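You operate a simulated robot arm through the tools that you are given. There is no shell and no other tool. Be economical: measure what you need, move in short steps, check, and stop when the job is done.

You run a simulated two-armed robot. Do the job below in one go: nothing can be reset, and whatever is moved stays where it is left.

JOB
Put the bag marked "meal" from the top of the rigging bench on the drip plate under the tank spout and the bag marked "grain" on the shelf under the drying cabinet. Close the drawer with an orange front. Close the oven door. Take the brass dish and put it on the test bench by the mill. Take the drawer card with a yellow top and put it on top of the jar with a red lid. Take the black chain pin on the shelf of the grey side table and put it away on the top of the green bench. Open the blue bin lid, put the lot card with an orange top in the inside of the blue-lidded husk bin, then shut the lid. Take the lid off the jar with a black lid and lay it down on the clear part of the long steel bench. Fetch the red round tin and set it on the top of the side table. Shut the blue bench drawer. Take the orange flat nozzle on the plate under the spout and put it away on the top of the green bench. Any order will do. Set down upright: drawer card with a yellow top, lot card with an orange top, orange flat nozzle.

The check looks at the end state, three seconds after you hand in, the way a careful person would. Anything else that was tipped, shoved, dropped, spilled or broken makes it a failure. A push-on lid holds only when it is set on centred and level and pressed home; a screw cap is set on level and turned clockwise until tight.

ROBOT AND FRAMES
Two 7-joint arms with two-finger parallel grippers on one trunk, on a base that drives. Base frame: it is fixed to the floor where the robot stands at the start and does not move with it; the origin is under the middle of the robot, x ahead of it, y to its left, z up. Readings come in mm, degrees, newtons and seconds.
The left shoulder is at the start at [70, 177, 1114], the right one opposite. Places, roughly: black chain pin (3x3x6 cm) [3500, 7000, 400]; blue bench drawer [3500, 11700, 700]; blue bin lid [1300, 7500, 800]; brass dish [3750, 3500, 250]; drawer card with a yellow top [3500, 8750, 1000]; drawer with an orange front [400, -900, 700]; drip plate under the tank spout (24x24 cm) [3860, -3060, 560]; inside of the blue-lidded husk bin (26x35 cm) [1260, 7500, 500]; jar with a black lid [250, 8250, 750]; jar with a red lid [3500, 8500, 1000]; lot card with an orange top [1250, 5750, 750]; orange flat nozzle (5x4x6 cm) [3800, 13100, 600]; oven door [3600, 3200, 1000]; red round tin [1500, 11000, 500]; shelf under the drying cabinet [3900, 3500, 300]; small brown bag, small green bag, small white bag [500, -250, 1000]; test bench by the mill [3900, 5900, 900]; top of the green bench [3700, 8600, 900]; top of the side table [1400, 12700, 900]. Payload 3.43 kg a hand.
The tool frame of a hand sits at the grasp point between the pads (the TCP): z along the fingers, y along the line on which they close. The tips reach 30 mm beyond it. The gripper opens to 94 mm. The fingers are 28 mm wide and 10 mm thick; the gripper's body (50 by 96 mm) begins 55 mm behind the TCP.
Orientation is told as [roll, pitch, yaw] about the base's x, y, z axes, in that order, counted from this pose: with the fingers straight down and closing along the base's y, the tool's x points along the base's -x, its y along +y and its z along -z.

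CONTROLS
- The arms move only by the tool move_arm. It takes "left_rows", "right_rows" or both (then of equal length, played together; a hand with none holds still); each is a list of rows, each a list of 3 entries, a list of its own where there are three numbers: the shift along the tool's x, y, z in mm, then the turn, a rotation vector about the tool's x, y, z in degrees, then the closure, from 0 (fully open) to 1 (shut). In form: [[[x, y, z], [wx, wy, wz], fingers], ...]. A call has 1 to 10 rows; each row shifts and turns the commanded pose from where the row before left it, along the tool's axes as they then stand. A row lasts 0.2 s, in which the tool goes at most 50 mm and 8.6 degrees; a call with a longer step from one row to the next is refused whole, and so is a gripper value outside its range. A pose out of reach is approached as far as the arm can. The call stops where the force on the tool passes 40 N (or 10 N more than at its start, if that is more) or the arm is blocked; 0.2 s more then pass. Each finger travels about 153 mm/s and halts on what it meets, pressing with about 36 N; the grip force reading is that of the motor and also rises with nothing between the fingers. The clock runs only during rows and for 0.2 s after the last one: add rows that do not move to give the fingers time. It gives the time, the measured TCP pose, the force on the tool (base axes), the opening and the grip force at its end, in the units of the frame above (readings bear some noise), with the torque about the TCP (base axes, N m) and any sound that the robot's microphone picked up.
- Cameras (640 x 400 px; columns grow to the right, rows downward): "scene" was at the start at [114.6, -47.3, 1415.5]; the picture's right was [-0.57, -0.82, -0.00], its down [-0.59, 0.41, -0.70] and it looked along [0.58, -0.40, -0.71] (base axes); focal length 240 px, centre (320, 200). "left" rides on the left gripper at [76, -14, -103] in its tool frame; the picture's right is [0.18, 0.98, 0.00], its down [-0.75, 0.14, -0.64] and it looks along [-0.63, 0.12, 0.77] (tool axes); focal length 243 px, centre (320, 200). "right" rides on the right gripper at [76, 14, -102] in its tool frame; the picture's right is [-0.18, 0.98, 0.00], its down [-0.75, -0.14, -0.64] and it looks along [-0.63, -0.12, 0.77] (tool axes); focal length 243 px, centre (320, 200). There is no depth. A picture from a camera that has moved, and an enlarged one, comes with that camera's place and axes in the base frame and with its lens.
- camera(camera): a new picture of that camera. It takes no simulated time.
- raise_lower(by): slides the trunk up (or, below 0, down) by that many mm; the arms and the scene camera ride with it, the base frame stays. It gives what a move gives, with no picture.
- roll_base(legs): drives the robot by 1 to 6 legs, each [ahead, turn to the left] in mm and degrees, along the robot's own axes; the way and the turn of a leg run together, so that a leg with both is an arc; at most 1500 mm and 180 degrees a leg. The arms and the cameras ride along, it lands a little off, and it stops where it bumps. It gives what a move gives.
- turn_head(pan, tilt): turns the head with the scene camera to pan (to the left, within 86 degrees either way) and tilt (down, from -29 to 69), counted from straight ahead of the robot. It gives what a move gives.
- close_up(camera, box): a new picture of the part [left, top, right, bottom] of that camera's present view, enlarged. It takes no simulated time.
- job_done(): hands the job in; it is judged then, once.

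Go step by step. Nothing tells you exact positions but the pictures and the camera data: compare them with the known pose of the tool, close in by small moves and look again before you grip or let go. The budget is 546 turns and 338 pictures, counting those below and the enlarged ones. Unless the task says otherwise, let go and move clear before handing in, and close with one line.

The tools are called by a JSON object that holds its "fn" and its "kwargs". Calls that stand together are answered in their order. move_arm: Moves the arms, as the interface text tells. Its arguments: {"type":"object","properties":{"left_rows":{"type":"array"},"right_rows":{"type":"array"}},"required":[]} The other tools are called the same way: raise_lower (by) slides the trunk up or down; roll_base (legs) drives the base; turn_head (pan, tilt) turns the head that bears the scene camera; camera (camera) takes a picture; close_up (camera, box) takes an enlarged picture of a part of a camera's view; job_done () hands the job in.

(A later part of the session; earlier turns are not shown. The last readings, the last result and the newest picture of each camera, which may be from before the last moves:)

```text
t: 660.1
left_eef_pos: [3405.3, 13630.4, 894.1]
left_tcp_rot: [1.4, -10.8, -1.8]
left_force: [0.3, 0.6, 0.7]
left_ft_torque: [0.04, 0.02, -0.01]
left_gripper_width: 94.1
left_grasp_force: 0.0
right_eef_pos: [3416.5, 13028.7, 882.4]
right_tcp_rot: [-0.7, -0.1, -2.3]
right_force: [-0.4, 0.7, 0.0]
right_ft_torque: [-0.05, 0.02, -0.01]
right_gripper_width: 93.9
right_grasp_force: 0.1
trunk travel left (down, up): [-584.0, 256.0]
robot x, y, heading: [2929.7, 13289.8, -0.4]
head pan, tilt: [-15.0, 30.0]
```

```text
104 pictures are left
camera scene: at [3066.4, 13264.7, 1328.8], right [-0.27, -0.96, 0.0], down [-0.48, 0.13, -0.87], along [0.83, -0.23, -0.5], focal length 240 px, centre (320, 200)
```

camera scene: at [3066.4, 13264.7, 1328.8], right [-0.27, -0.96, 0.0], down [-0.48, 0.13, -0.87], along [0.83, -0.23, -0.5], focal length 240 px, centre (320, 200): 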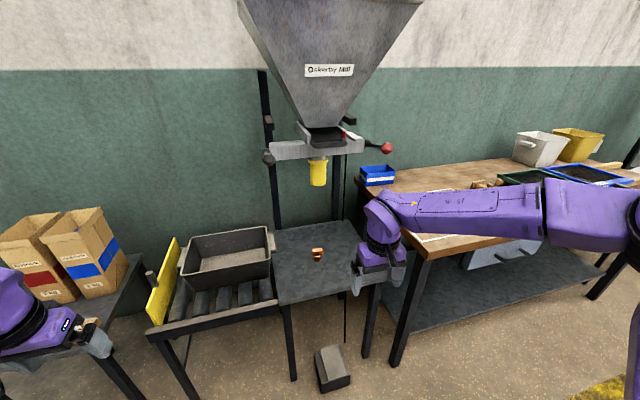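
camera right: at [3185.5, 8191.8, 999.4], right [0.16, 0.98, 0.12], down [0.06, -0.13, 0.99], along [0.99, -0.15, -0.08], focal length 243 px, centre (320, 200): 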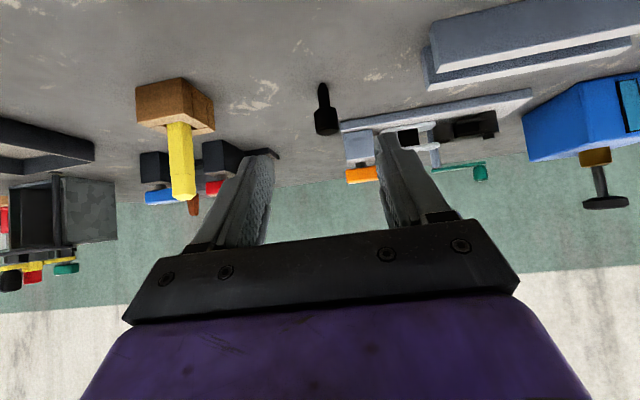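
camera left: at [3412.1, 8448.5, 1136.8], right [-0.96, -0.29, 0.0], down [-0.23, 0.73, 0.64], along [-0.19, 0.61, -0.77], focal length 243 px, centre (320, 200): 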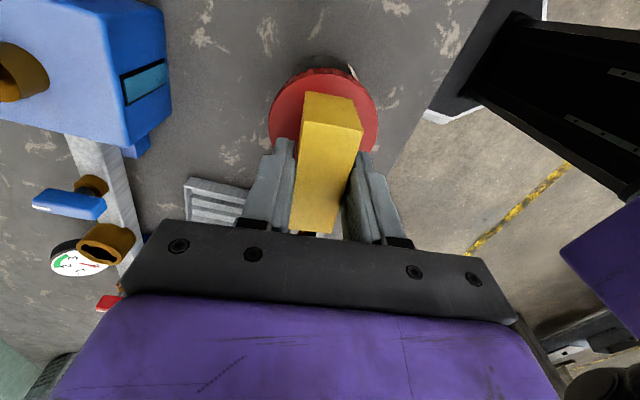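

Triangulated: nozzle at [3762, 13076], centre z 668, plate about z 635, spout bottom about z 962. I raise the trunk (higher elbow), lower the right hand to z 678 and look with the wrist camera.

{"fn": "raise_lower", "kwargs": {"by": 150}}

{"fn": "move_arm", "kwargs": {"right_rows": [[[0, 10, 42], [-0.7, 0, -2.2], 0], [[0, 10, 42], [0, 0, 0], 0], [[0, 10, 42], [0, 0, 0], 0], [[0, 10, 42], [0, 0, 0], 0], [[0, 8, 42], [0, 0, 0], 0], [[0, 0, 42], [0, 0, 0], 0], [[0, 0, 42], [0, 0, 0], 0], [[0, 0, 42], [0, 0, 0], 0], [[0, 0, 20], [0, 0, 0], 0]]}}

{"fn": "camera", "kwargs": {"camera": "right"}}

{"fn": "camera", "kwargs": {"camera": "scene"}}

```text
t: 661.8
left_eef_pos: [3405.1, 13629.4, 1045.6]
left_tcp_rot: [1.3, -10.9, -1.9]
left_force: [-0.7, 0.4, -0.2]
left_ft_torque: [0.0, 0.01, 0.02]
left_gripper_width: 94.1
left_grasp_force: 0.0
right_eef_pos: [3414.6, 13029.8, 1032.0]
right_tcp_rot: [-0.8, -0.1, -2.2]
right_force: [0.9, 0.4, -0.1]
right_ft_torque: [0.01, 0.02, 0.03]
right_gripper_width: 94.2
right_grasp_force: 0.1
trunk travel left (down, up): [-734.0, 106.0]
robot x, y, heading: [2929.7, 13289.6, -0.7]
head pan, tilt: [-15.0, 30.0]
```

```text
t: 663.8
left_eef_pos: [3406.7, 13630.2, 1044.6]
left_tcp_rot: [1.3, -10.9, -1.7]
left_force: [-0.1, 0.7, -0.8]
left_ft_torque: [-0.02, 0.01, 0.01]
left_gripper_width: 93.8
left_grasp_force: 0.1
right_eef_pos: [3417.4, 13080.1, 675.0]
right_tcp_rot: [0.1, -0.2, 0.2]
right_force: [0.2, -0.9, -0.9]
right_ft_torque: [0.0, 0.05, -0.01]
right_gripper_width: 94.1
right_grasp_force: 0.1
trunk travel left (down, up): [-734.0, 106.0]
robot x, y, heading: [2929.3, 13285.7, -0.7]
head pan, tilt: [-15.0, 30.0]
```

```text
103 pictures are left
camera right: at [3340.5, 13092.0, 777.6], right [0.18, 0.98, 0.0], down [0.75, -0.14, 0.64], along [0.63, -0.12, -0.76], focal length 243 px, centre (320, 200)
```

right: 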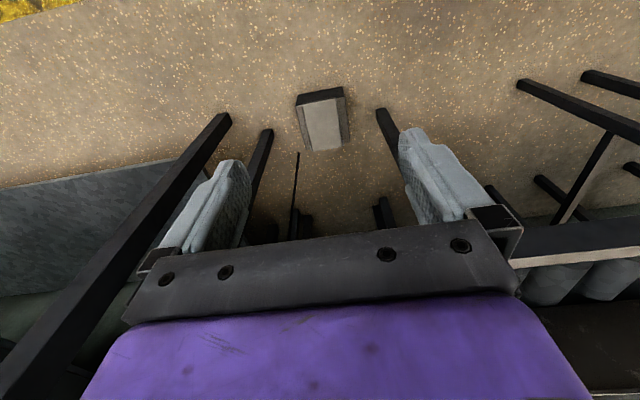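

```text
102 pictures are left
camera scene: at [3066.6, 13264.3, 1478.8], right [-0.27, -0.96, 0.0], down [-0.48, 0.13, -0.87], along [0.83, -0.23, -0.5], focal length 240 px, centre (320, 200)
```

scene: 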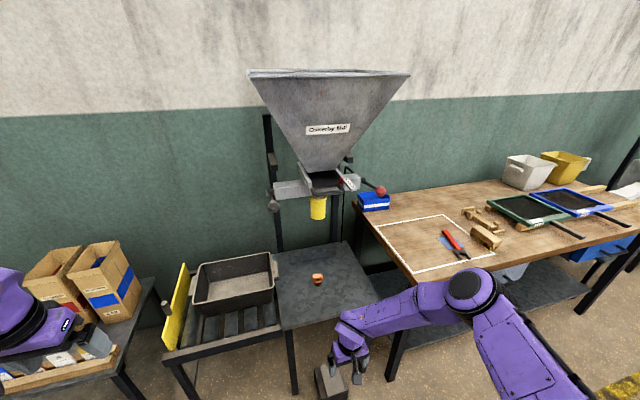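

I need a better fix on nozzle height; I raise the hand, move closer (still short of the spout) and look down with the wrist camera.

{"fn": "move_arm", "kwargs": {"right_rows": [[[0, 0, -42], [0, 0, 0], 0], [[0, 0, -42], [0, 0, 0], 0], [[0, 0, -41], [0, 0, 0], 0]]}}

{"fn": "roll_base", "kwargs": {"legs": [[210, 0]]}}

{"fn": "camera", "kwargs": {"camera": "right"}}

{"fn": "camera", "kwargs": {"camera": "scene"}}

```text
t: 664.6
left_eef_pos: [3405.5, 13630.0, 1044.4]
left_tcp_rot: [1.4, -11.0, -1.9]
left_force: [0.1, -0.1, -0.4]
left_ft_torque: [0.03, -0.01, -0.01]
left_gripper_width: 94.0
left_grasp_force: 0.0
right_eef_pos: [3415.7, 13078.8, 801.3]
right_tcp_rot: [0.1, -0.1, 0.0]
right_force: [1.1, -0.2, 0.0]
right_ft_torque: [0.0, -0.03, -0.03]
right_gripper_width: 94.2
right_grasp_force: 0.0
trunk travel left (down, up): [-734.0, 106.0]
robot x, y, heading: [2930.0, 13292.9, -0.6]
head pan, tilt: [-15.0, 30.0]
```

```text
t: 666.3
left_eef_pos: [3610.6, 13628.9, 1044.7]
left_tcp_rot: [1.3, -10.9, -1.6]
left_force: [-0.4, -0.4, 0.5]
left_ft_torque: [-0.02, 0.04, 0.01]
left_gripper_width: 94.0
left_grasp_force: 0.0
right_eef_pos: [3623.8, 13078.0, 800.8]
right_tcp_rot: [0.0, 0.0, 0.2]
right_force: [0.1, -0.9, -0.8]
right_ft_torque: [0.01, 0.0, 0.02]
right_gripper_width: 93.8
right_grasp_force: 0.1
trunk travel left (down, up): [-734.0, 106.0]
robot x, y, heading: [3134.0, 13291.5, -0.4]
head pan, tilt: [-15.0, 30.0]
```

```text
101 pictures are left
camera right: at [3545.7, 13090.1, 904.0], right [0.18, 0.98, 0.0], down [0.75, -0.14, 0.64], along [0.63, -0.12, -0.77], focal length 243 px, centre (320, 200)
```

right: 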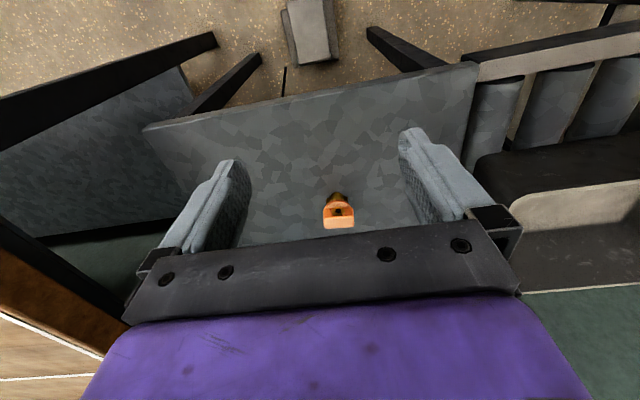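

```text
100 pictures are left
camera scene: at [3272.5, 13262.8, 1478.9], right [-0.27, -0.96, 0.0], down [-0.48, 0.13, -0.87], along [0.83, -0.23, -0.5], focal length 240 px, centre (320, 200)
```

scene: 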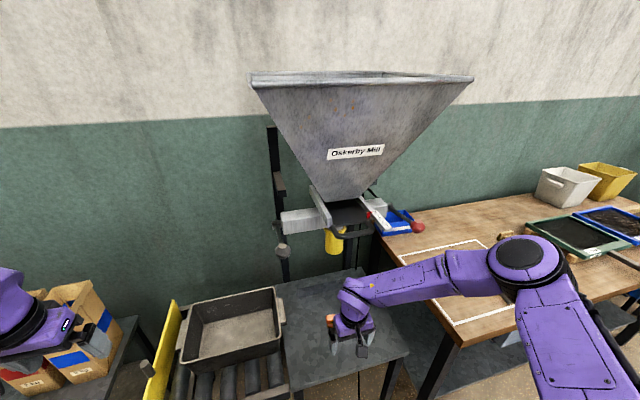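

Both views agree: nozzle at [3798, 13071], centre z 629. I lower to z 640 in front of it, then slide forward with open fingers.

{"fn": "move_arm", "kwargs": {"right_rows": [[[0, -4, 42], [0, 0, 0], 0], [[0, -3, 42], [0, 0, 0], 0], [[0, 0, 42], [0, 0, 0], 0], [[0, 0, 35], [0, 0, 0], 0], [[0, 0, 0], [0, 0, 0], 0]]}}

{"fn": "move_arm", "kwargs": {"right_rows": [[[-30, 0, 0], [0, 0, 0], 0], [[-30, 0, 0], [0, 0, 0], 0], [[-25, 0, 0], [0, 0, 0], 0], [[0, 0, 0], [0, 0, 0], 0]]}}

{"fn": "camera", "kwargs": {"camera": "right"}}

{"fn": "close_up", "kwargs": {"camera": "scene", "box": [260, 210, 440, 370]}}

```text
t: 667.5
left_eef_pos: [3611.2, 13628.5, 1044.2]
left_tcp_rot: [1.3, -10.9, -1.7]
left_force: [0.7, 0.5, 0.8]
left_ft_torque: [0.0, 0.0, 0.01]
left_gripper_width: 94.0
left_grasp_force: 0.0
right_eef_pos: [3621.9, 13069.4, 641.2]
right_tcp_rot: [0.0, -0.2, 0.2]
right_force: [-0.2, -0.4, -0.7]
right_ft_torque: [0.02, 0.0, 0.0]
right_gripper_width: 94.0
right_grasp_force: 0.2
trunk travel left (down, up): [-734.0, 106.0]
robot x, y, heading: [3137.1, 13288.4, -0.5]
head pan, tilt: [-15.0, 30.0]
```

```text
t: 668.5
left_eef_pos: [3610.7, 13628.3, 1045.3]
left_tcp_rot: [1.3, -10.9, -1.8]
left_force: [0.4, -0.3, 0.2]
left_ft_torque: [0.01, 0.02, 0.01]
left_gripper_width: 94.1
left_grasp_force: 0.1
right_eef_pos: [3707.5, 13070.4, 641.1]
right_tcp_rot: [0.2, -0.1, 0.2]
right_force: [-0.1, 0.1, -0.4]
right_ft_torque: [-0.01, -0.03, 0.01]
right_gripper_width: 93.8
right_grasp_force: 0.1
trunk travel left (down, up): [-734.0, 106.0]
robot x, y, heading: [3136.9, 13288.5, -0.6]
head pan, tilt: [-15.0, 30.0]
```

```text
99 pictures are left
camera right: at [3630.0, 13082.7, 743.8], right [0.18, 0.98, 0.0], down [0.75, -0.14, 0.64], along [0.63, -0.12, -0.77], focal length 243 px, centre (320, 200)
```

right: 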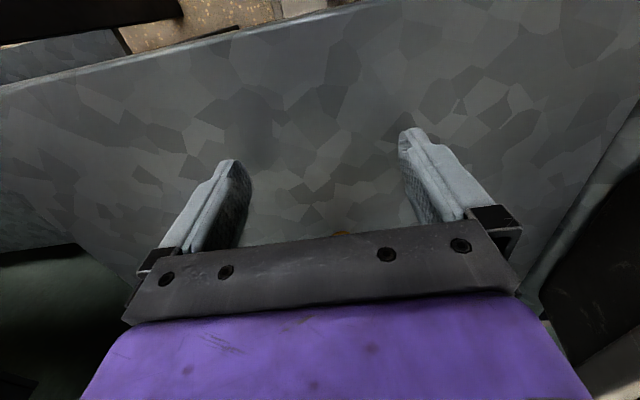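

```text
2.50 times, centred on (350, 290) of scene
camera zoom: at [3272.6, 13262.5, 1478.8], right [-0.27, -0.96, 0.0], down [-0.48, 0.13, -0.87], along [0.83, -0.23, -0.5], focal length 600 px, centre (245, -25)
```

zoom: 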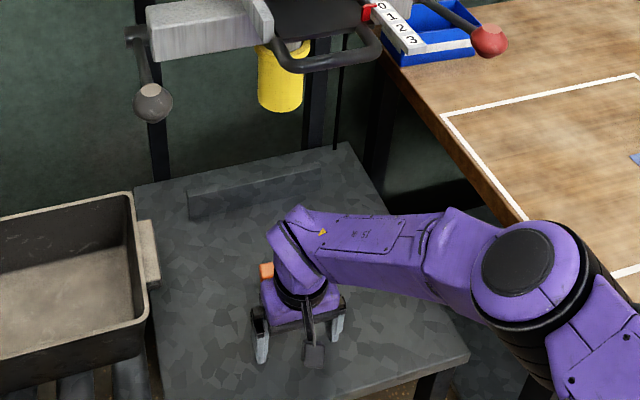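

Aligned. I slide forward to the nozzle and close.

{"fn": "move_arm", "kwargs": {"right_rows": [[[-25, 2, 0], [0, 0, 0], 0], [[-25, 0, 0], [0, 0, 0], 0], [[-20, 0, 0], [0, 0, 0], 0], [[-17, 0, 0], [0, 0, 0], 0], [[0, 0, 0], [0, 0, 0], 0.2], [[0, 0, 0], [0, 0, 0], 0.5], [[0, 0, 0], [0, 0, 0], 0.8], [[0, 0, 0], [0, 0, 0], 0.8]]}}

{"fn": "camera", "kwargs": {"camera": "right"}}

```text
t: 670.3
left_eef_pos: [3612.7, 13629.6, 1044.8]
left_tcp_rot: [1.3, -10.9, -1.7]
left_force: [0.8, -1.1, 0.0]
left_ft_torque: [0.01, -0.01, -0.01]
left_gripper_width: 93.7
left_grasp_force: 0.0
right_eef_pos: [3723.2, 13071.8, 643.0]
right_tcp_rot: [0.0, -0.2, 0.1]
right_force: [-0.9, 0.4, 0.2]
right_ft_torque: [-0.03, -0.03, 0.03]
right_gripper_width: 18.8
right_grasp_force: 0.0
right hand out of reach, approached as far as the arm can: row 1, 2, 3, 4
trunk travel left (down, up): [-734.0, 106.0]
robot x, y, heading: [3136.0, 13289.5, -0.6]
head pan, tilt: [-15.0, 30.0]
```

```text
97 pictures are left
camera right: at [3645.9, 13084.6, 744.6], right [0.18, 0.98, 0.0], down [0.75, -0.14, 0.65], along [0.63, -0.12, -0.76], focal length 243 px, centre (320, 200)
```

right: 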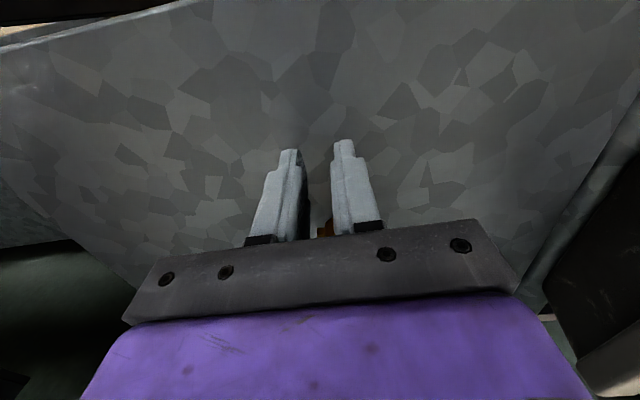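

The arm ran out of reach. I reopen and drive the base forward 72 mm, then close.

{"fn": "move_arm", "kwargs": {"right_rows": [[[0, 0, 0], [0, 0, 0], 0], [[0, 0, 0], [0, 0, 0], 0], [[0, 0, 0], [0, 0, 0], 0], [[0, 0, 0], [0, 0, 0], 0]]}}

{"fn": "roll_base", "kwargs": {"legs": [[45, 0]]}}

{"fn": "camera", "kwargs": {"camera": "right"}}

{"fn": "camera", "kwargs": {"camera": "scene"}}

```text
t: 671.3
left_eef_pos: [3611.0, 13629.2, 1044.6]
left_tcp_rot: [1.2, -10.9, -1.7]
left_force: [-0.3, -0.2, -0.3]
left_ft_torque: [0.01, -0.01, 0.02]
left_gripper_width: 94.0
left_grasp_force: 0.1
right_eef_pos: [3722.9, 13071.9, 643.4]
right_tcp_rot: [-0.1, -0.2, 0.1]
right_force: [0.2, -0.2, 0.6]
right_ft_torque: [-0.02, 0.0, 0.01]
right_gripper_width: 94.4
right_grasp_force: 0.0
trunk travel left (down, up): [-734.0, 106.0]
robot x, y, heading: [3135.2, 13289.3, -0.8]
head pan, tilt: [-15.0, 30.0]
```

```text
t: 672.2
left_eef_pos: [3650.5, 13629.1, 1048.2]
left_tcp_rot: [1.2, -11.2, -1.6]
left_force: [-0.6, -0.2, 0.0]
left_ft_torque: [0.02, -0.06, 0.03]
left_gripper_width: 94.1
left_grasp_force: 0.0
right_eef_pos: [3764.3, 13072.8, 645.7]
right_tcp_rot: [0.0, -0.5, 0.2]
right_force: [-0.1, 0.3, 0.3]
right_ft_torque: [0.01, -0.07, -0.01]
right_gripper_width: 93.8
right_grasp_force: 0.0
trunk travel left (down, up): [-734.0, 106.0]
robot x, y, heading: [3180.0, 13289.3, -0.5]
head pan, tilt: [-15.0, 30.0]
```

```text
96 pictures are left
camera right: at [3687.5, 13084.9, 747.5], right [0.18, 0.98, 0.0], down [0.75, -0.14, 0.65], along [0.64, -0.12, -0.76], focal length 243 px, centre (320, 200)
```

right: 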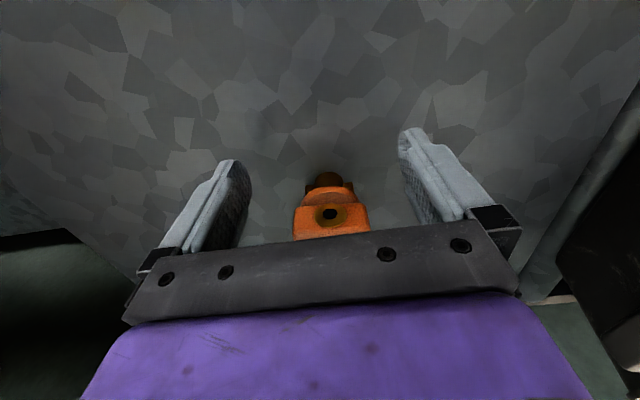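

```text
95 pictures are left
camera scene: at [3310.2, 13262.5, 1479.7], right [-0.27, -0.96, 0.0], down [-0.48, 0.13, -0.87], along [0.84, -0.23, -0.5], focal length 240 px, centre (320, 200)
```

scene: 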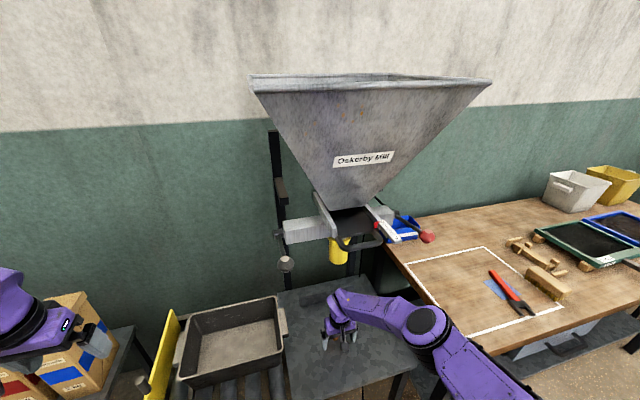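

The nozzle is 27 mm ahead of the grasp point. I tilt the hand by 10° (pulling the wrist back) and reach forward the rest.

{"fn": "move_arm", "kwargs": {"right_rows": [[[0, 0, 0], [0, -5, 0], 0], [[-9, 0, 1], [0, -5, 0], 0], [[-10, 0, 3], [0, 0, 0], 0], [[-8, 0, 2], [0, 0, 0], 0], [[0, 0, 0], [0, 0, 0], 0]]}}

{"fn": "camera", "kwargs": {"camera": "right"}}

```text
t: 673.4
left_eef_pos: [3655.8, 13628.4, 1043.9]
left_tcp_rot: [1.3, -10.9, -1.7]
left_force: [0.4, 1.5, 0.4]
left_ft_torque: [-0.01, 0.0, 0.0]
left_gripper_width: 93.9
left_grasp_force: 0.1
right_eef_pos: [3795.7, 13073.0, 639.7]
right_tcp_rot: [0.0, -10.3, 0.2]
right_force: [-0.4, 0.2, 0.5]
right_ft_torque: [-0.01, -0.01, 0.02]
right_gripper_width: 94.0
right_grasp_force: 0.1
trunk travel left (down, up): [-734.0, 106.0]
robot x, y, heading: [3185.8, 13288.4, -0.3]
head pan, tilt: [-15.0, 30.0]
```

```text
94 pictures are left
camera right: at [3702.3, 13085.5, 727.5], right [0.18, 0.98, 0.03], down [0.63, -0.14, 0.77], along [0.76, -0.12, -0.64], focal length 243 px, centre (320, 200)
```

right: 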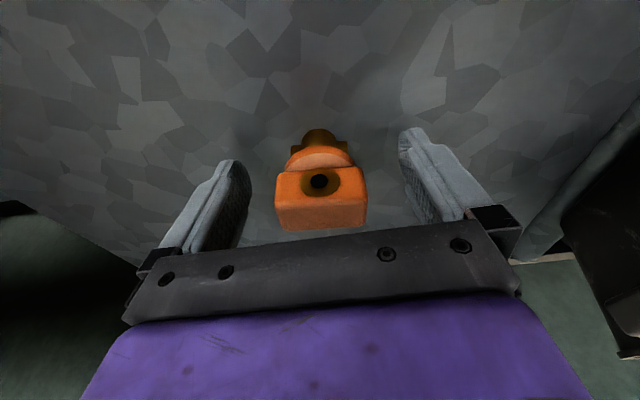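

The nozzle is between the pads. I close and lift slightly.

{"fn": "move_arm", "kwargs": {"right_rows": [[[0, 0, 0], [0, 0, 0], 0.3], [[0, 0, 0], [0, 0, 0], 0.6], [[0, 0, 0], [0, 0, 0], 0.8], [[0, 0, 0], [0, 0, 0], 0.8], [[0, 0, -5], [0, 0, 0], 0.8], [[0, 0, -10], [0, 0, 0], 0.8], [[0, 0, 0], [0, 0, 0], 0.8]]}}

{"fn": "camera", "kwargs": {"camera": "right"}}

```text
t: 675.0
left_eef_pos: [3655.7, 13629.4, 1043.5]
left_tcp_rot: [1.3, -10.9, -1.6]
left_force: [0.2, 0.0, -0.4]
left_ft_torque: [-0.02, -0.01, 0.02]
left_gripper_width: 94.1
left_grasp_force: 0.1
right_eef_pos: [3792.7, 13072.8, 655.3]
right_tcp_rot: [0.0, -10.1, 0.2]
right_force: [0.1, 0.2, -0.6]
right_ft_torque: [0.0, 0.04, -0.01]
right_gripper_width: 47.5
right_grasp_force: 36.1
trunk travel left (down, up): [-734.0, 106.0]
robot x, y, heading: [3181.0, 13290.5, -0.2]
head pan, tilt: [-15.0, 30.0]
```

```text
93 pictures are left
camera right: at [3700.5, 13085.3, 742.1], right [0.18, 0.98, 0.03], down [0.63, -0.14, 0.77], along [0.76, -0.12, -0.64], focal length 243 px, centre (320, 200)
```

right: 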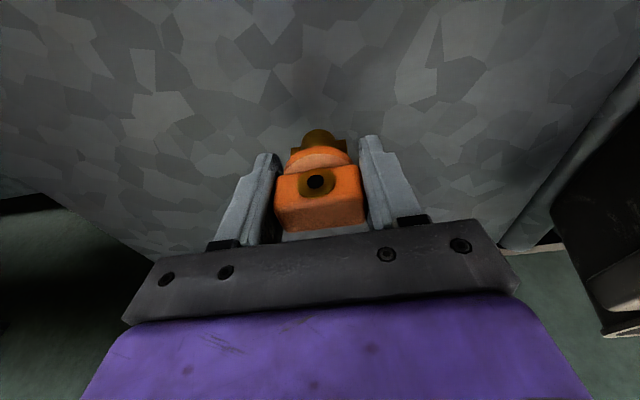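

The nozzle is held. I back straight out, then sort out the left arm's posture for the red tin.

{"fn": "roll_base", "kwargs": {"legs": [[-700, 0]]}}

{"fn": "move_arm", "kwargs": {"left_rows": [[[0, 30, -20], [0, 0, 0], 0], [[20, 30, -20], [0, 0, 0], 0], [[30, 10, -20], [1.3, 4, 0], 0], [[30, -10, 0], [0, 7, 0], 0], [[20, -20, 0], [0, 0, 0], 0], [[0, -20, 0], [0, 0, 0], 0]]}}

{"fn": "turn_head", "kwargs": {"pan": 15, "tilt": 25}}

{"fn": "camera", "kwargs": {"camera": "scene"}}

```text
t: 678.8
left_eef_pos: [2950.9, 13636.0, 1045.1]
left_tcp_rot: [1.3, -10.9, -1.0]
left_force: [-0.8, -0.3, 0.5]
left_ft_torque: [-0.03, 0.0, 0.01]
left_gripper_width: 94.0
left_grasp_force: 0.1
right_eef_pos: [3097.0, 13081.7, 654.4]
right_tcp_rot: [0.0, -10.2, 0.9]
right_force: [0.2, -0.2, -0.9]
right_ft_torque: [0.0, 0.01, 0.0]
right_gripper_width: 48.0
right_grasp_force: 36.3
trunk travel left (down, up): [-734.0, 106.0]
robot x, y, heading: [2479.9, 13289.0, 0.1]
head pan, tilt: [-15.0, 30.0]
```

```text
t: 680.2
left_eef_pos: [2866.8, 13573.7, 1045.1]
left_tcp_rot: [0.1, 0.2, -0.8]
left_force: [0.2, 0.1, 1.0]
left_ft_torque: [0.02, 0.01, 0.01]
left_gripper_width: 94.0
left_grasp_force: 0.0
left hand out of reach, approached as far as the arm can: row 1, 2, 3, 4
right_eef_pos: [3096.4, 13079.9, 652.8]
right_tcp_rot: [0.0, -10.2, 0.7]
right_force: [-0.5, -0.8, -0.8]
right_ft_torque: [0.0, 0.01, -0.01]
right_gripper_width: 47.5
right_grasp_force: 35.8
trunk travel left (down, up): [-734.0, 106.0]
robot x, y, heading: [2481.8, 13290.3, 0.6]
head pan, tilt: [-15.0, 30.0]
```

```text
t: 681.1
left_eef_pos: [2864.9, 13576.0, 1046.4]
left_tcp_rot: [0.1, 0.1, -0.9]
left_force: [-0.2, 0.9, -0.2]
left_ft_torque: [0.01, -0.04, 0.0]
left_gripper_width: 94.0
left_grasp_force: 0.1
right_eef_pos: [3096.7, 13081.2, 654.4]
right_tcp_rot: [0.0, -10.2, 0.9]
right_force: [0.2, 0.7, -0.7]
right_ft_torque: [-0.01, -0.05, 0.0]
right_gripper_width: 47.6
right_grasp_force: 36.1
trunk travel left (down, up): [-734.0, 106.0]
robot x, y, heading: [2483.9, 13285.9, 0.3]
head pan, tilt: [15.0, 25.0]
```

```text
92 pictures are left
camera scene: at [2618.8, 13312.2, 1486.8], right [0.26, -0.96, 0.0], down [-0.41, -0.11, -0.91], along [0.87, 0.24, -0.42], focal length 240 px, centre (320, 200)
```

scene: 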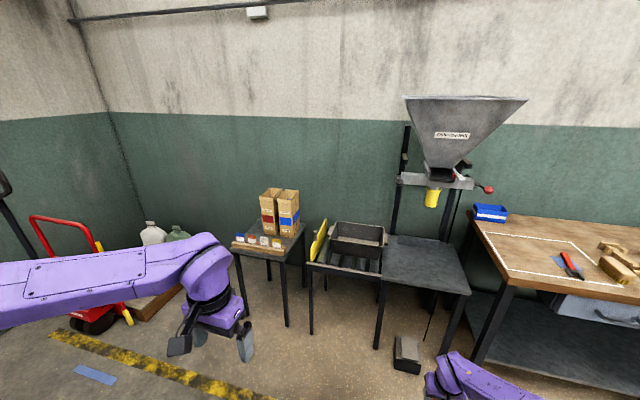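

The left hand is level again. I raise the right hand with the nozzle and drive back south to the red tin's bench.

{"fn": "move_arm", "kwargs": {"right_rows": [[[-7, 0, -39], [0, 0, 0], 0.8], [[-7, 0, -39], [0, 0, 0], 0.8], [[-7, 0, -39], [0, 0, 0], 0.8], [[-7, 0, -39], [0, 0, 0], 0.8], [[-7, 0, -39], [0, 0, 0], 0.8], [[-7, 0, -39], [0, 0, 0], 0.8]]}}

{"fn": "roll_base", "kwargs": {"legs": [[0, -90], [1500, 0], [650, 0], [0, -90]]}}

{"fn": "turn_head", "kwargs": {"pan": 0, "tilt": 25}}

{"fn": "camera", "kwargs": {"camera": "scene"}}

```text
t: 682.5
left_eef_pos: [2865.6, 13576.0, 1046.7]
left_tcp_rot: [0.0, 0.0, -0.9]
left_force: [0.1, 0.1, 0.0]
left_ft_torque: [0.0, 0.01, 0.0]
left_gripper_width: 93.9
left_grasp_force: 0.0
right_eef_pos: [3095.4, 13081.5, 892.7]
right_tcp_rot: [-0.1, -10.2, 0.9]
right_force: [-0.3, -0.3, 0.4]
right_ft_torque: [-0.03, -0.03, 0.0]
right_gripper_width: 47.5
right_grasp_force: 35.8
trunk travel left (down, up): [-734.0, 106.0]
robot x, y, heading: [2479.2, 13286.5, -0.0]
head pan, tilt: [15.0, 25.0]
```

```text
t: 701.0
left_eef_pos: [2040.6, 10858.7, 1047.0]
left_tcp_rot: [0.0, 0.0, 176.3]
left_force: [0.1, -0.1, 0.2]
left_ft_torque: [0.01, -0.01, 0.01]
left_gripper_width: 94.2
left_grasp_force: 0.1
right_eef_pos: [1835.0, 11362.3, 893.1]
right_tcp_rot: [0.0, -10.3, 178.1]
right_force: [-0.3, -0.2, -0.3]
right_ft_torque: [-0.03, 0.03, -0.03]
right_gripper_width: 47.4
right_grasp_force: 36.1
trunk travel left (down, up): [-734.0, 106.0]
robot x, y, heading: [2440.7, 11129.6, 177.4]
head pan, tilt: [15.0, 25.0]
```

```text
t: 701.7
left_eef_pos: [2041.1, 10859.4, 1046.5]
left_tcp_rot: [-0.1, 0.2, 176.4]
left_force: [0.0, 0.0, 0.5]
left_ft_torque: [0.04, 0.0, -0.02]
left_gripper_width: 94.0
left_grasp_force: 0.0
right_eef_pos: [1834.8, 11364.6, 892.5]
right_tcp_rot: [-0.1, -10.2, 178.1]
right_force: [-0.4, -0.1, 0.8]
right_ft_torque: [0.01, 0.01, -0.03]
right_gripper_width: 47.3
right_grasp_force: 36.7
trunk travel left (down, up): [-734.0, 106.0]
robot x, y, heading: [2439.4, 11128.0, 177.6]
head pan, tilt: [0.0, 25.0]
```

```text
91 pictures are left
camera scene: at [2294.5, 11131.4, 1486.8], right [0.04, 1.0, 0.0], down [0.42, -0.02, -0.91], along [-0.91, 0.04, -0.42], focal length 240 px, centre (320, 200)
```

scene: 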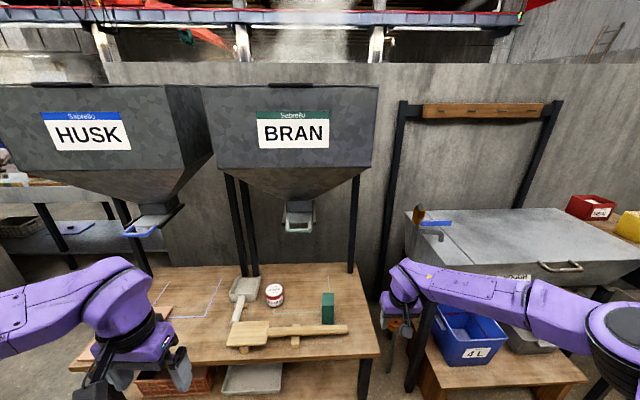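

The red tin is at about [1379, 10938, 537] under the BRAN hopper. I zoom in for detail.

{"fn": "close_up", "kwargs": {"camera": "scene", "box": [180, 150, 400, 360]}}

{"fn": "close_up", "kwargs": {"camera": "scene", "box": [380, 170, 640, 380]}}

```text
1.90 times, centred on (290, 255) of scene
camera zoom: at [2294.5, 11131.4, 1486.8], right [0.04, 1.0, 0.0], down [0.42, -0.02, -0.91], along [-0.91, 0.04, -0.42], focal length 457 px, centre (377, 95)
```

zoom: 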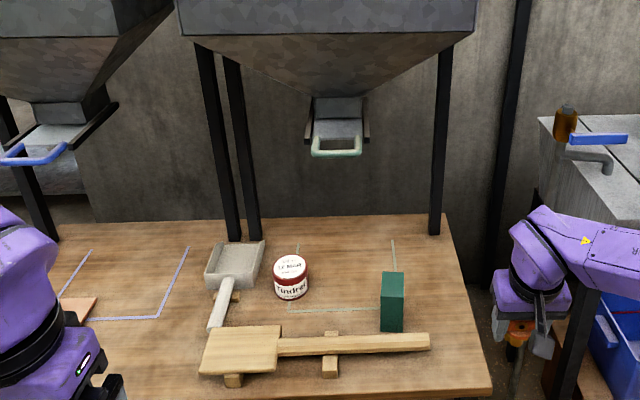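

```text
1.90 times, centred on (510, 275) of scene
camera zoom: at [2294.5, 11131.4, 1486.8], right [0.04, 1.0, 0.0], down [0.42, -0.02, -0.91], along [-0.91, 0.04, -0.42], focal length 457 px, centre (-42, 57)
```

zoom: 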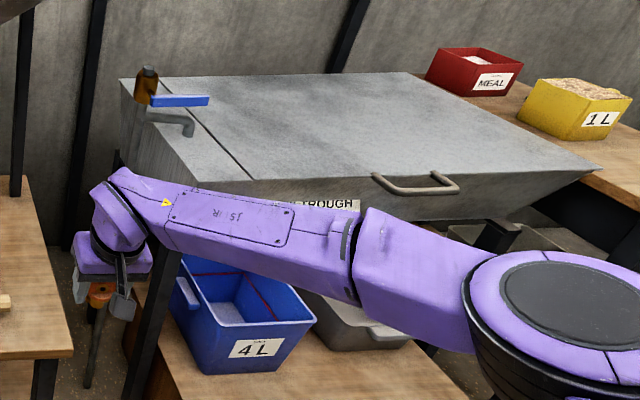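

The tin looks about 90 mm wide with free space in front and behind, so I'll close along x with the left hand. I lower the trunk a bit, drive up and turn the left hand.

{"fn": "raise_lower", "kwargs": {"by": -130}}

{"fn": "roll_base", "kwargs": {"legs": [[0, 15], [440, 0], [0, -12.6]]}}

{"fn": "move_arm", "kwargs": {"left_rows": [[[0, -10, 0], [0, 0, -8.5], 0], [[0, -10, 0], [0, 0, -8.5], 0], [[0, 0, 0], [0, 0, -8.5], 0], [[0, 0, 0], [0, 0, -8.5], 0], [[0, 0, 0], [0, 0, -8.5], 0], [[0, 0, 0], [0, 0, -8.5], 0], [[0, 0, 0], [0, 0, -8.5], 0], [[0, 0, 0], [0, 0, -8.5], 0], [[0, 0, 0], [0, 0, -8.5], 0], [[0, 0, 0], [0, 0, -8.5], 0]]}}

{"fn": "turn_head", "kwargs": {"pan": 10, "tilt": 40}}

{"fn": "camera", "kwargs": {"camera": "scene"}}

{"fn": "camera", "kwargs": {"camera": "left"}}

```text
t: 703.3
left_eef_pos: [2041.2, 10856.7, 916.7]
left_tcp_rot: [0.1, 0.0, 176.5]
left_force: [-0.4, 0.6, -1.0]
left_ft_torque: [0.02, -0.02, 0.01]
left_gripper_width: 94.0
left_grasp_force: 0.1
right_eef_pos: [1835.4, 11363.8, 762.6]
right_tcp_rot: [-0.1, -10.2, 178.2]
right_force: [-0.1, -0.3, -0.9]
right_ft_torque: [-0.01, 0.0, 0.02]
right_gripper_width: 47.5
right_grasp_force: 35.8
trunk travel left (down, up): [-604.0, 236.0]
robot x, y, heading: [2439.9, 11129.3, 177.7]
head pan, tilt: [0.0, 25.0]
```

```text
t: 707.7
left_eef_pos: [1616.8, 10744.9, 916.6]
left_tcp_rot: [0.0, 0.2, 178.8]
left_force: [0.8, -0.4, 0.1]
left_ft_torque: [0.0, 0.0, -0.01]
left_gripper_width: 93.9
left_grasp_force: 0.1
right_eef_pos: [1389.9, 11240.9, 763.4]
right_tcp_rot: [0.0, -10.3, -179.5]
right_force: [-0.6, -0.3, -0.4]
right_ft_torque: [0.0, -0.03, -0.04]
right_gripper_width: 47.3
right_grasp_force: 35.7
trunk travel left (down, up): [-604.0, 236.0]
robot x, y, heading: [2000.8, 11028.6, 179.9]
head pan, tilt: [0.0, 25.0]
```

```text
t: 709.9
left_eef_pos: [1614.3, 10765.2, 915.7]
left_tcp_rot: [0.1, 0.0, -96.1]
left_force: [-0.8, 0.7, 0.2]
left_ft_torque: [0.04, 0.0, 0.03]
left_gripper_width: 94.0
left_grasp_force: 0.0
right_eef_pos: [1389.9, 11241.2, 762.5]
right_tcp_rot: [0.0, -10.1, -179.5]
right_force: [0.6, 1.3, -0.2]
right_ft_torque: [0.02, 0.03, -0.03]
right_gripper_width: 47.7
right_grasp_force: 36.0
trunk travel left (down, up): [-604.0, 236.0]
robot x, y, heading: [2005.5, 11033.0, 179.7]
head pan, tilt: [0.0, 25.0]
```

```text
t: 710.7
left_eef_pos: [1615.4, 10766.0, 916.2]
left_tcp_rot: [0.1, 0.0, -96.3]
left_force: [-0.3, -0.5, -0.5]
left_ft_torque: [-0.01, -0.05, 0.01]
left_gripper_width: 93.6
left_grasp_force: 0.0
right_eef_pos: [1389.4, 11242.4, 762.9]
right_tcp_rot: [0.0, -10.1, -179.6]
right_force: [0.6, 0.3, -0.3]
right_ft_torque: [0.01, 0.05, 0.0]
right_gripper_width: 47.1
right_grasp_force: 36.2
trunk travel left (down, up): [-604.0, 236.0]
robot x, y, heading: [2005.0, 11027.4, 179.5]
head pan, tilt: [10.0, 40.0]
```

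```text
88 pictures are left
camera scene: at [1866.8, 11013.8, 1333.5], right [-0.17, 0.99, 0.0], down [0.63, 0.11, -0.77], along [-0.76, -0.13, -0.64], focal length 240 px, centre (320, 200)
```

scene: 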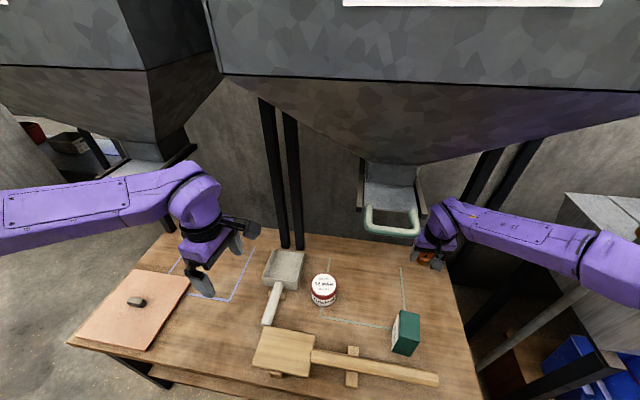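

```text
87 pictures are left
camera left: at [1609.1, 10842.4, 1019.4], right [1.0, 0.07, 0.0], down [0.06, -0.76, 0.64], along [0.05, -0.64, -0.77], focal length 243 px, centre (320, 200)
```

left: 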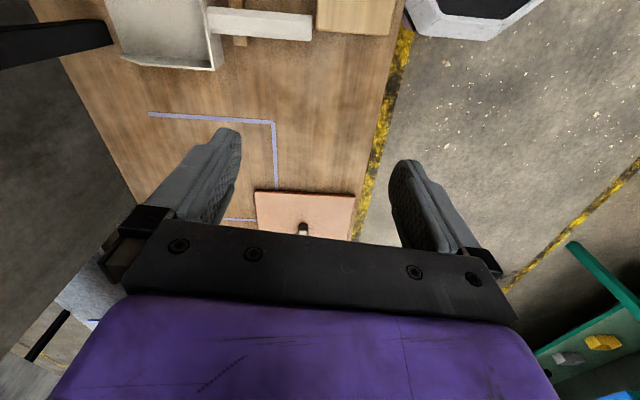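

I lower the left hand and bring it near the tin to view it with the wrist camera.

{"fn": "move_arm", "kwargs": {"left_rows": [[[0, 0, 40], [0, 0, 0], 0], [[0, 0, 40], [0, 0, 0], 0], [[30, -30, 30], [0, 0, 0], 0], [[35, -33, 0], [0, 0, 0], 0], [[35, -33, 0], [0, 0, 0], 0], [[35, -33, 0], [0, 0, 0], 0], [[35, -33, 0], [0, 0, 0], 0], [[0, 0, 0], [0, 0, 0], 0]]}}

{"fn": "camera", "kwargs": {"camera": "left"}}

{"fn": "camera", "kwargs": {"camera": "scene"}}

```text
refused: row 3 steps farther than a row can; nothing moved
```

```text
86 pictures are left
camera left: at [1609.1, 10842.4, 1019.4], right [1.0, 0.07, 0.0], down [0.06, -0.76, 0.64], along [0.05, -0.64, -0.77], focal length 243 px, centre (320, 200)
```

left: 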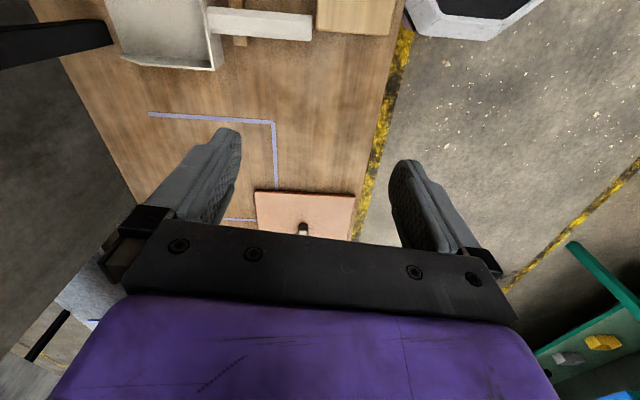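

```text
85 pictures are left
camera scene: at [1866.8, 11013.8, 1333.5], right [-0.17, 0.99, 0.0], down [0.63, 0.11, -0.77], along [-0.76, -0.13, -0.64], focal length 240 px, centre (320, 200)
```

scene: 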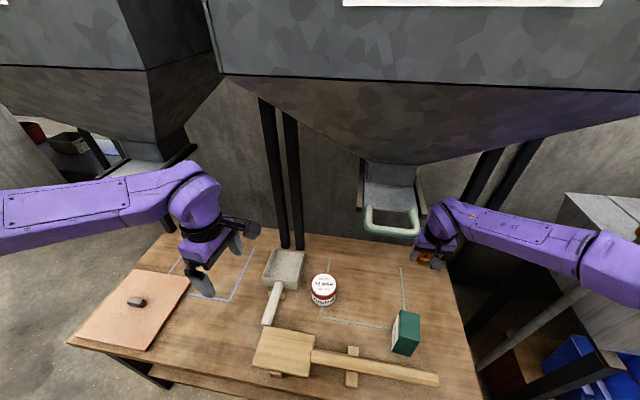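

{"fn": "move_arm", "kwargs": {"left_rows": [[[0, 0, 40], [0, 0, 0], 0], [[0, 0, 40], [0, 0, 0], 0], [[24, -28, 30], [0, 0, 0], 0], [[34, -33, 0], [0, 0, 0], 0], [[34, -33, 0], [0, 0, 0], 0], [[34, -33, 0], [0, 0, 0], 0], [[34, -33, 0], [0, 0, 0], 0], [[0, 0, 0], [0, 0, 0], 0]]}}

{"fn": "camera", "kwargs": {"camera": "left"}}

{"fn": "camera", "kwargs": {"camera": "scene"}}

```text
t: 712.5
left_eef_pos: [1473.3, 10941.3, 807.6]
left_tcp_rot: [0.1, 0.0, -96.3]
left_force: [-0.1, -1.4, 0.6]
left_ft_torque: [-0.02, 0.01, -0.02]
left_gripper_width: 93.8
left_grasp_force: 0.0
right_eef_pos: [1389.8, 11239.8, 762.8]
right_tcp_rot: [-0.1, -10.2, -179.5]
right_force: [1.2, -0.4, -1.3]
right_ft_torque: [0.05, -0.01, -0.01]
right_gripper_width: 47.5
right_grasp_force: 36.0
trunk travel left (down, up): [-604.0, 236.0]
robot x, y, heading: [2005.5, 11032.3, 179.6]
head pan, tilt: [10.0, 40.0]
```

```text
84 pictures are left
camera left: at [1466.5, 11017.9, 910.1], right [1.0, 0.08, 0.0], down [0.06, -0.77, 0.64], along [0.05, -0.64, -0.77], focal length 243 px, centre (320, 200)
```

left: 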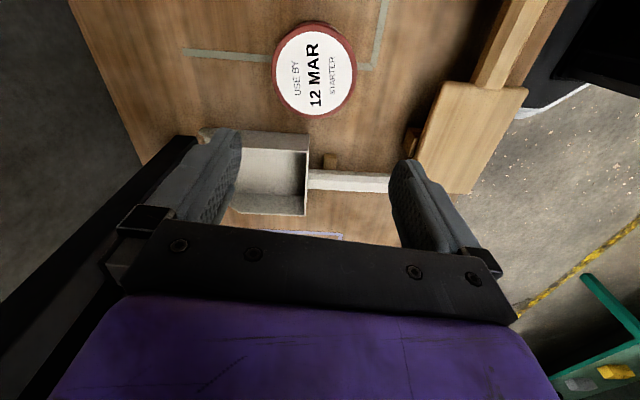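

```text
83 pictures are left
camera scene: at [1867.6, 11012.7, 1333.5], right [-0.17, 0.99, 0.0], down [0.63, 0.11, -0.77], along [-0.76, -0.13, -0.64], focal length 240 px, centre (320, 200)
```

scene: 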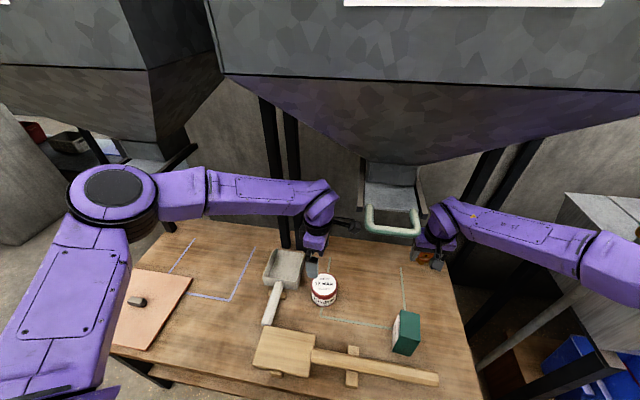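

The tin's top is at about [1466, 10966, 665], about 76 mm across. I centre the hand over it and descend to grip.

{"fn": "move_arm", "kwargs": {"left_rows": [[[25, -9, 30], [0, 0, 0], 0], [[0, 0, 40], [0, 0, 0], 0], [[0, 0, 30], [0, 0, 0], 0], [[0, 0, 0], [0, 0, 0], 0]]}}

{"fn": "camera", "kwargs": {"camera": "left"}}

{"fn": "close_up", "kwargs": {"camera": "scene", "box": [230, 170, 450, 350]}}

```text
t: 713.5
left_eef_pos: [1467.7, 10967.8, 705.9]
left_tcp_rot: [0.2, 0.0, -96.3]
left_force: [0.4, 0.7, 0.4]
left_ft_torque: [0.01, -0.02, 0.0]
left_gripper_width: 93.6
left_grasp_force: 0.1
right_eef_pos: [1390.5, 11241.7, 763.3]
right_tcp_rot: [0.0, -10.2, -179.6]
right_force: [-0.3, 0.1, 0.1]
right_ft_torque: [-0.01, -0.03, 0.02]
right_gripper_width: 47.4
right_grasp_force: 35.9
trunk travel left (down, up): [-604.0, 236.0]
robot x, y, heading: [2003.6, 11032.8, 179.9]
head pan, tilt: [10.0, 40.0]
```

```text
82 pictures are left
camera left: at [1461.4, 11044.5, 808.6], right [1.0, 0.07, 0.0], down [0.06, -0.76, 0.64], along [0.05, -0.64, -0.77], focal length 243 px, centre (320, 200)
```

left: 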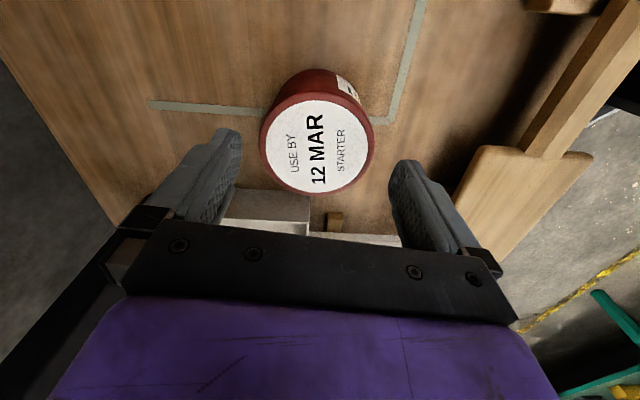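

```text
2.22 times, centred on (340, 260) of scene
camera zoom: at [1867.2, 11013.7, 1333.5], right [-0.17, 0.99, 0.0], down [0.63, 0.11, -0.77], along [-0.75, -0.13, -0.64], focal length 534 px, centre (276, 67)
```

zoom: 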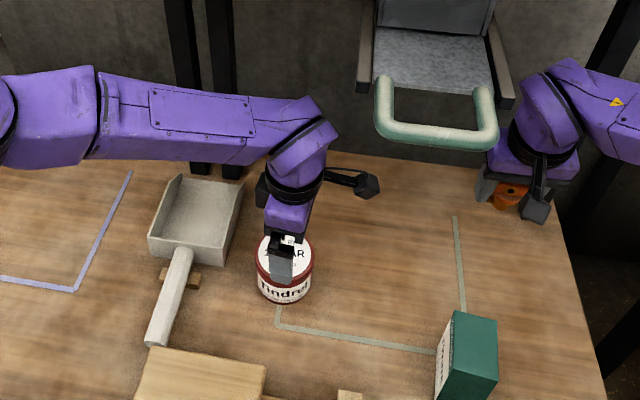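

Centred; tin top z 659, table about z 618. I descend to z 652 and close.

{"fn": "move_arm", "kwargs": {"left_rows": [[[0, 0, 25], [0, 0, 0], 0], [[0, 0, 15], [0, 0, 0], 0], [[0, 0, 8], [0, 0, 0], 0], [[0, 0, 5], [0, 0, 0], 0], [[0, 0, 0], [0, 0, 0], 0.1], [[0, 0, 0], [0, 0, 0], 0.4], [[0, 0, 0], [0, 0, 0], 0.6], [[0, 0, 0], [0, 0, 0], 0.6]]}}

{"fn": "move_arm", "kwargs": {"left_rows": [[[0, 0, -6], [0, 0, 0], 0.6], [[0, 0, -20], [0, 0, 0], 0.6], [[0, 0, -35], [0, 0, 0], 0.6], [[0, 0, -35], [0, 0, 0], 0.6], [[0, 0, 0], [0, 0, 0], 0.6]]}}

{"fn": "camera", "kwargs": {"camera": "left"}}

```text
t: 715.3
left_eef_pos: [1467.7, 10968.3, 655.8]
left_tcp_rot: [0.0, 0.1, -96.3]
left_force: [-6.5, 0.1, 21.0]
left_ft_torque: [-0.14, -0.44, 0.0]
left_gripper_width: 82.0
left_grasp_force: 36.2
right_eef_pos: [1391.3, 11241.6, 764.2]
right_tcp_rot: [0.0, -10.3, -179.6]
right_force: [0.1, -1.0, -0.4]
right_ft_torque: [0.03, 0.0, -0.03]
right_gripper_width: 47.3
right_grasp_force: 36.2
trunk travel left (down, up): [-604.0, 236.0]
robot x, y, heading: [1999.4, 11029.6, 179.9]
head pan, tilt: [10.0, 40.0]
```

```text
t: 716.5
left_eef_pos: [1467.0, 10967.3, 748.6]
left_tcp_rot: [0.2, 0.0, -96.2]
left_force: [-0.7, -0.3, -2.9]
left_ft_torque: [0.09, 0.01, -0.03]
left_gripper_width: 82.1
left_grasp_force: 36.3
right_eef_pos: [1389.5, 11241.9, 762.1]
right_tcp_rot: [0.1, -10.2, -179.5]
right_force: [0.3, 0.1, -1.1]
right_ft_torque: [-0.04, -0.02, -0.02]
right_gripper_width: 47.4
right_grasp_force: 35.5
trunk travel left (down, up): [-604.0, 236.0]
robot x, y, heading: [2001.7, 11030.5, 179.7]
head pan, tilt: [10.0, 40.0]
```

```text
80 pictures are left
camera left: at [1459.1, 11043.9, 852.1], right [1.0, 0.07, 0.0], down [0.06, -0.76, 0.64], along [0.05, -0.64, -0.77], focal length 243 px, centre (320, 200)
```

left: 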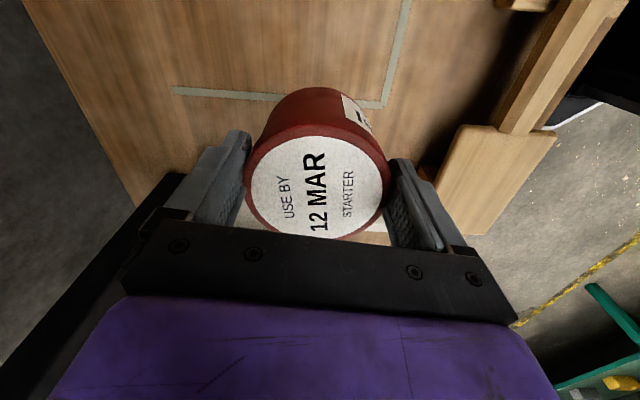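

The red tin is held. I back out, raise the trunk and drive north to the side table.

{"fn": "roll_base", "kwargs": {"legs": [[-500, 0]]}}

{"fn": "raise_lower", "kwargs": {"by": 236}}

{"fn": "roll_base", "kwargs": {"legs": [[0, -90], [1500, 0], [150, 0], [0, 90]]}}

{"fn": "turn_head", "kwargs": {"pan": 5, "tilt": 25}}

{"fn": "camera", "kwargs": {"camera": "scene"}}

```text
t: 719.4
left_eef_pos: [1959.4, 10967.4, 749.3]
left_tcp_rot: [0.1, -0.1, -96.8]
left_force: [-0.6, 0.2, -2.9]
left_ft_torque: [0.0, 0.02, -0.01]
left_gripper_width: 82.4
left_grasp_force: 35.4
right_eef_pos: [1884.3, 11242.4, 762.6]
right_tcp_rot: [0.0, -10.2, -179.9]
right_force: [-0.2, -0.2, -1.0]
right_ft_torque: [-0.02, 0.01, 0.0]
right_gripper_width: 47.3
right_grasp_force: 36.1
trunk travel left (down, up): [-604.0, 236.0]
robot x, y, heading: [2496.5, 11027.7, 179.2]
head pan, tilt: [10.0, 40.0]
```

```text
t: 721.9
left_eef_pos: [1959.4, 10968.0, 984.2]
left_tcp_rot: [0.3, -0.1, -96.7]
left_force: [-0.4, 0.0, -3.1]
left_ft_torque: [0.03, 0.02, -0.02]
left_gripper_width: 82.0
left_grasp_force: 35.8
right_eef_pos: [1885.5, 11242.6, 997.9]
right_tcp_rot: [0.0, -10.2, -179.9]
right_force: [0.6, -0.1, -1.1]
right_ft_torque: [-0.01, -0.02, 0.0]
right_gripper_width: 47.1
right_grasp_force: 36.1
trunk travel left (down, up): [-840.0, 0.0]
robot x, y, heading: [2498.4, 11026.2, 179.4]
head pan, tilt: [10.0, 40.0]
```

```text
t: 737.9
left_eef_pos: [1957.1, 12598.4, 984.2]
left_tcp_rot: [0.1, -0.1, -95.7]
left_force: [-0.3, 0.6, -3.5]
left_ft_torque: [0.05, -0.03, -0.02]
left_gripper_width: 82.1
left_grasp_force: 36.3
right_eef_pos: [1878.0, 12871.2, 997.7]
right_tcp_rot: [0.0, -10.2, -178.9]
right_force: [0.2, -0.6, -1.2]
right_ft_torque: [-0.01, 0.02, 0.0]
right_gripper_width: 47.5
right_grasp_force: 36.4
trunk travel left (down, up): [-840.0, 0.0]
robot x, y, heading: [2498.1, 12665.7, -179.5]
head pan, tilt: [10.0, 40.0]
```

```text
t: 738.6
left_eef_pos: [1958.0, 12598.4, 985.4]
left_tcp_rot: [0.1, 0.0, -95.7]
left_force: [0.5, -0.3, -2.7]
left_ft_torque: [0.05, 0.01, -0.02]
left_gripper_width: 82.0
left_grasp_force: 36.3
right_eef_pos: [1878.0, 12870.8, 999.1]
right_tcp_rot: [0.0, -10.2, -178.9]
right_force: [-0.4, 0.7, -1.1]
right_ft_torque: [-0.01, -0.02, -0.01]
right_gripper_width: 47.2
right_grasp_force: 36.0
trunk travel left (down, up): [-840.0, 0.0]
robot x, y, heading: [2492.9, 12670.3, -179.8]
head pan, tilt: [5.0, 25.0]
```

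```text
79 pictures are left
camera scene: at [2349.4, 12656.2, 1592.6], right [-0.1, 1.0, 0.0], down [0.42, 0.04, -0.91], along [-0.9, -0.09, -0.42], focal length 240 px, centre (320, 200)
```

scene: 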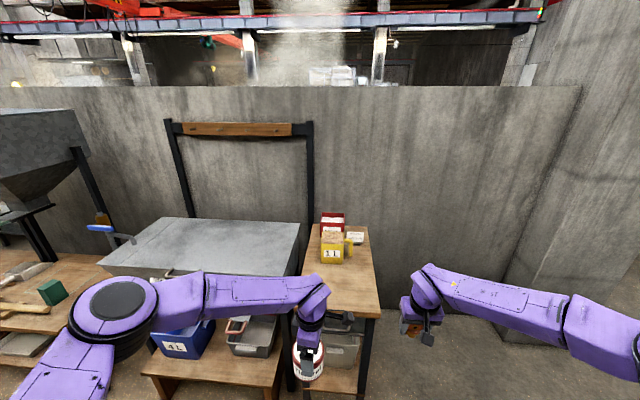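

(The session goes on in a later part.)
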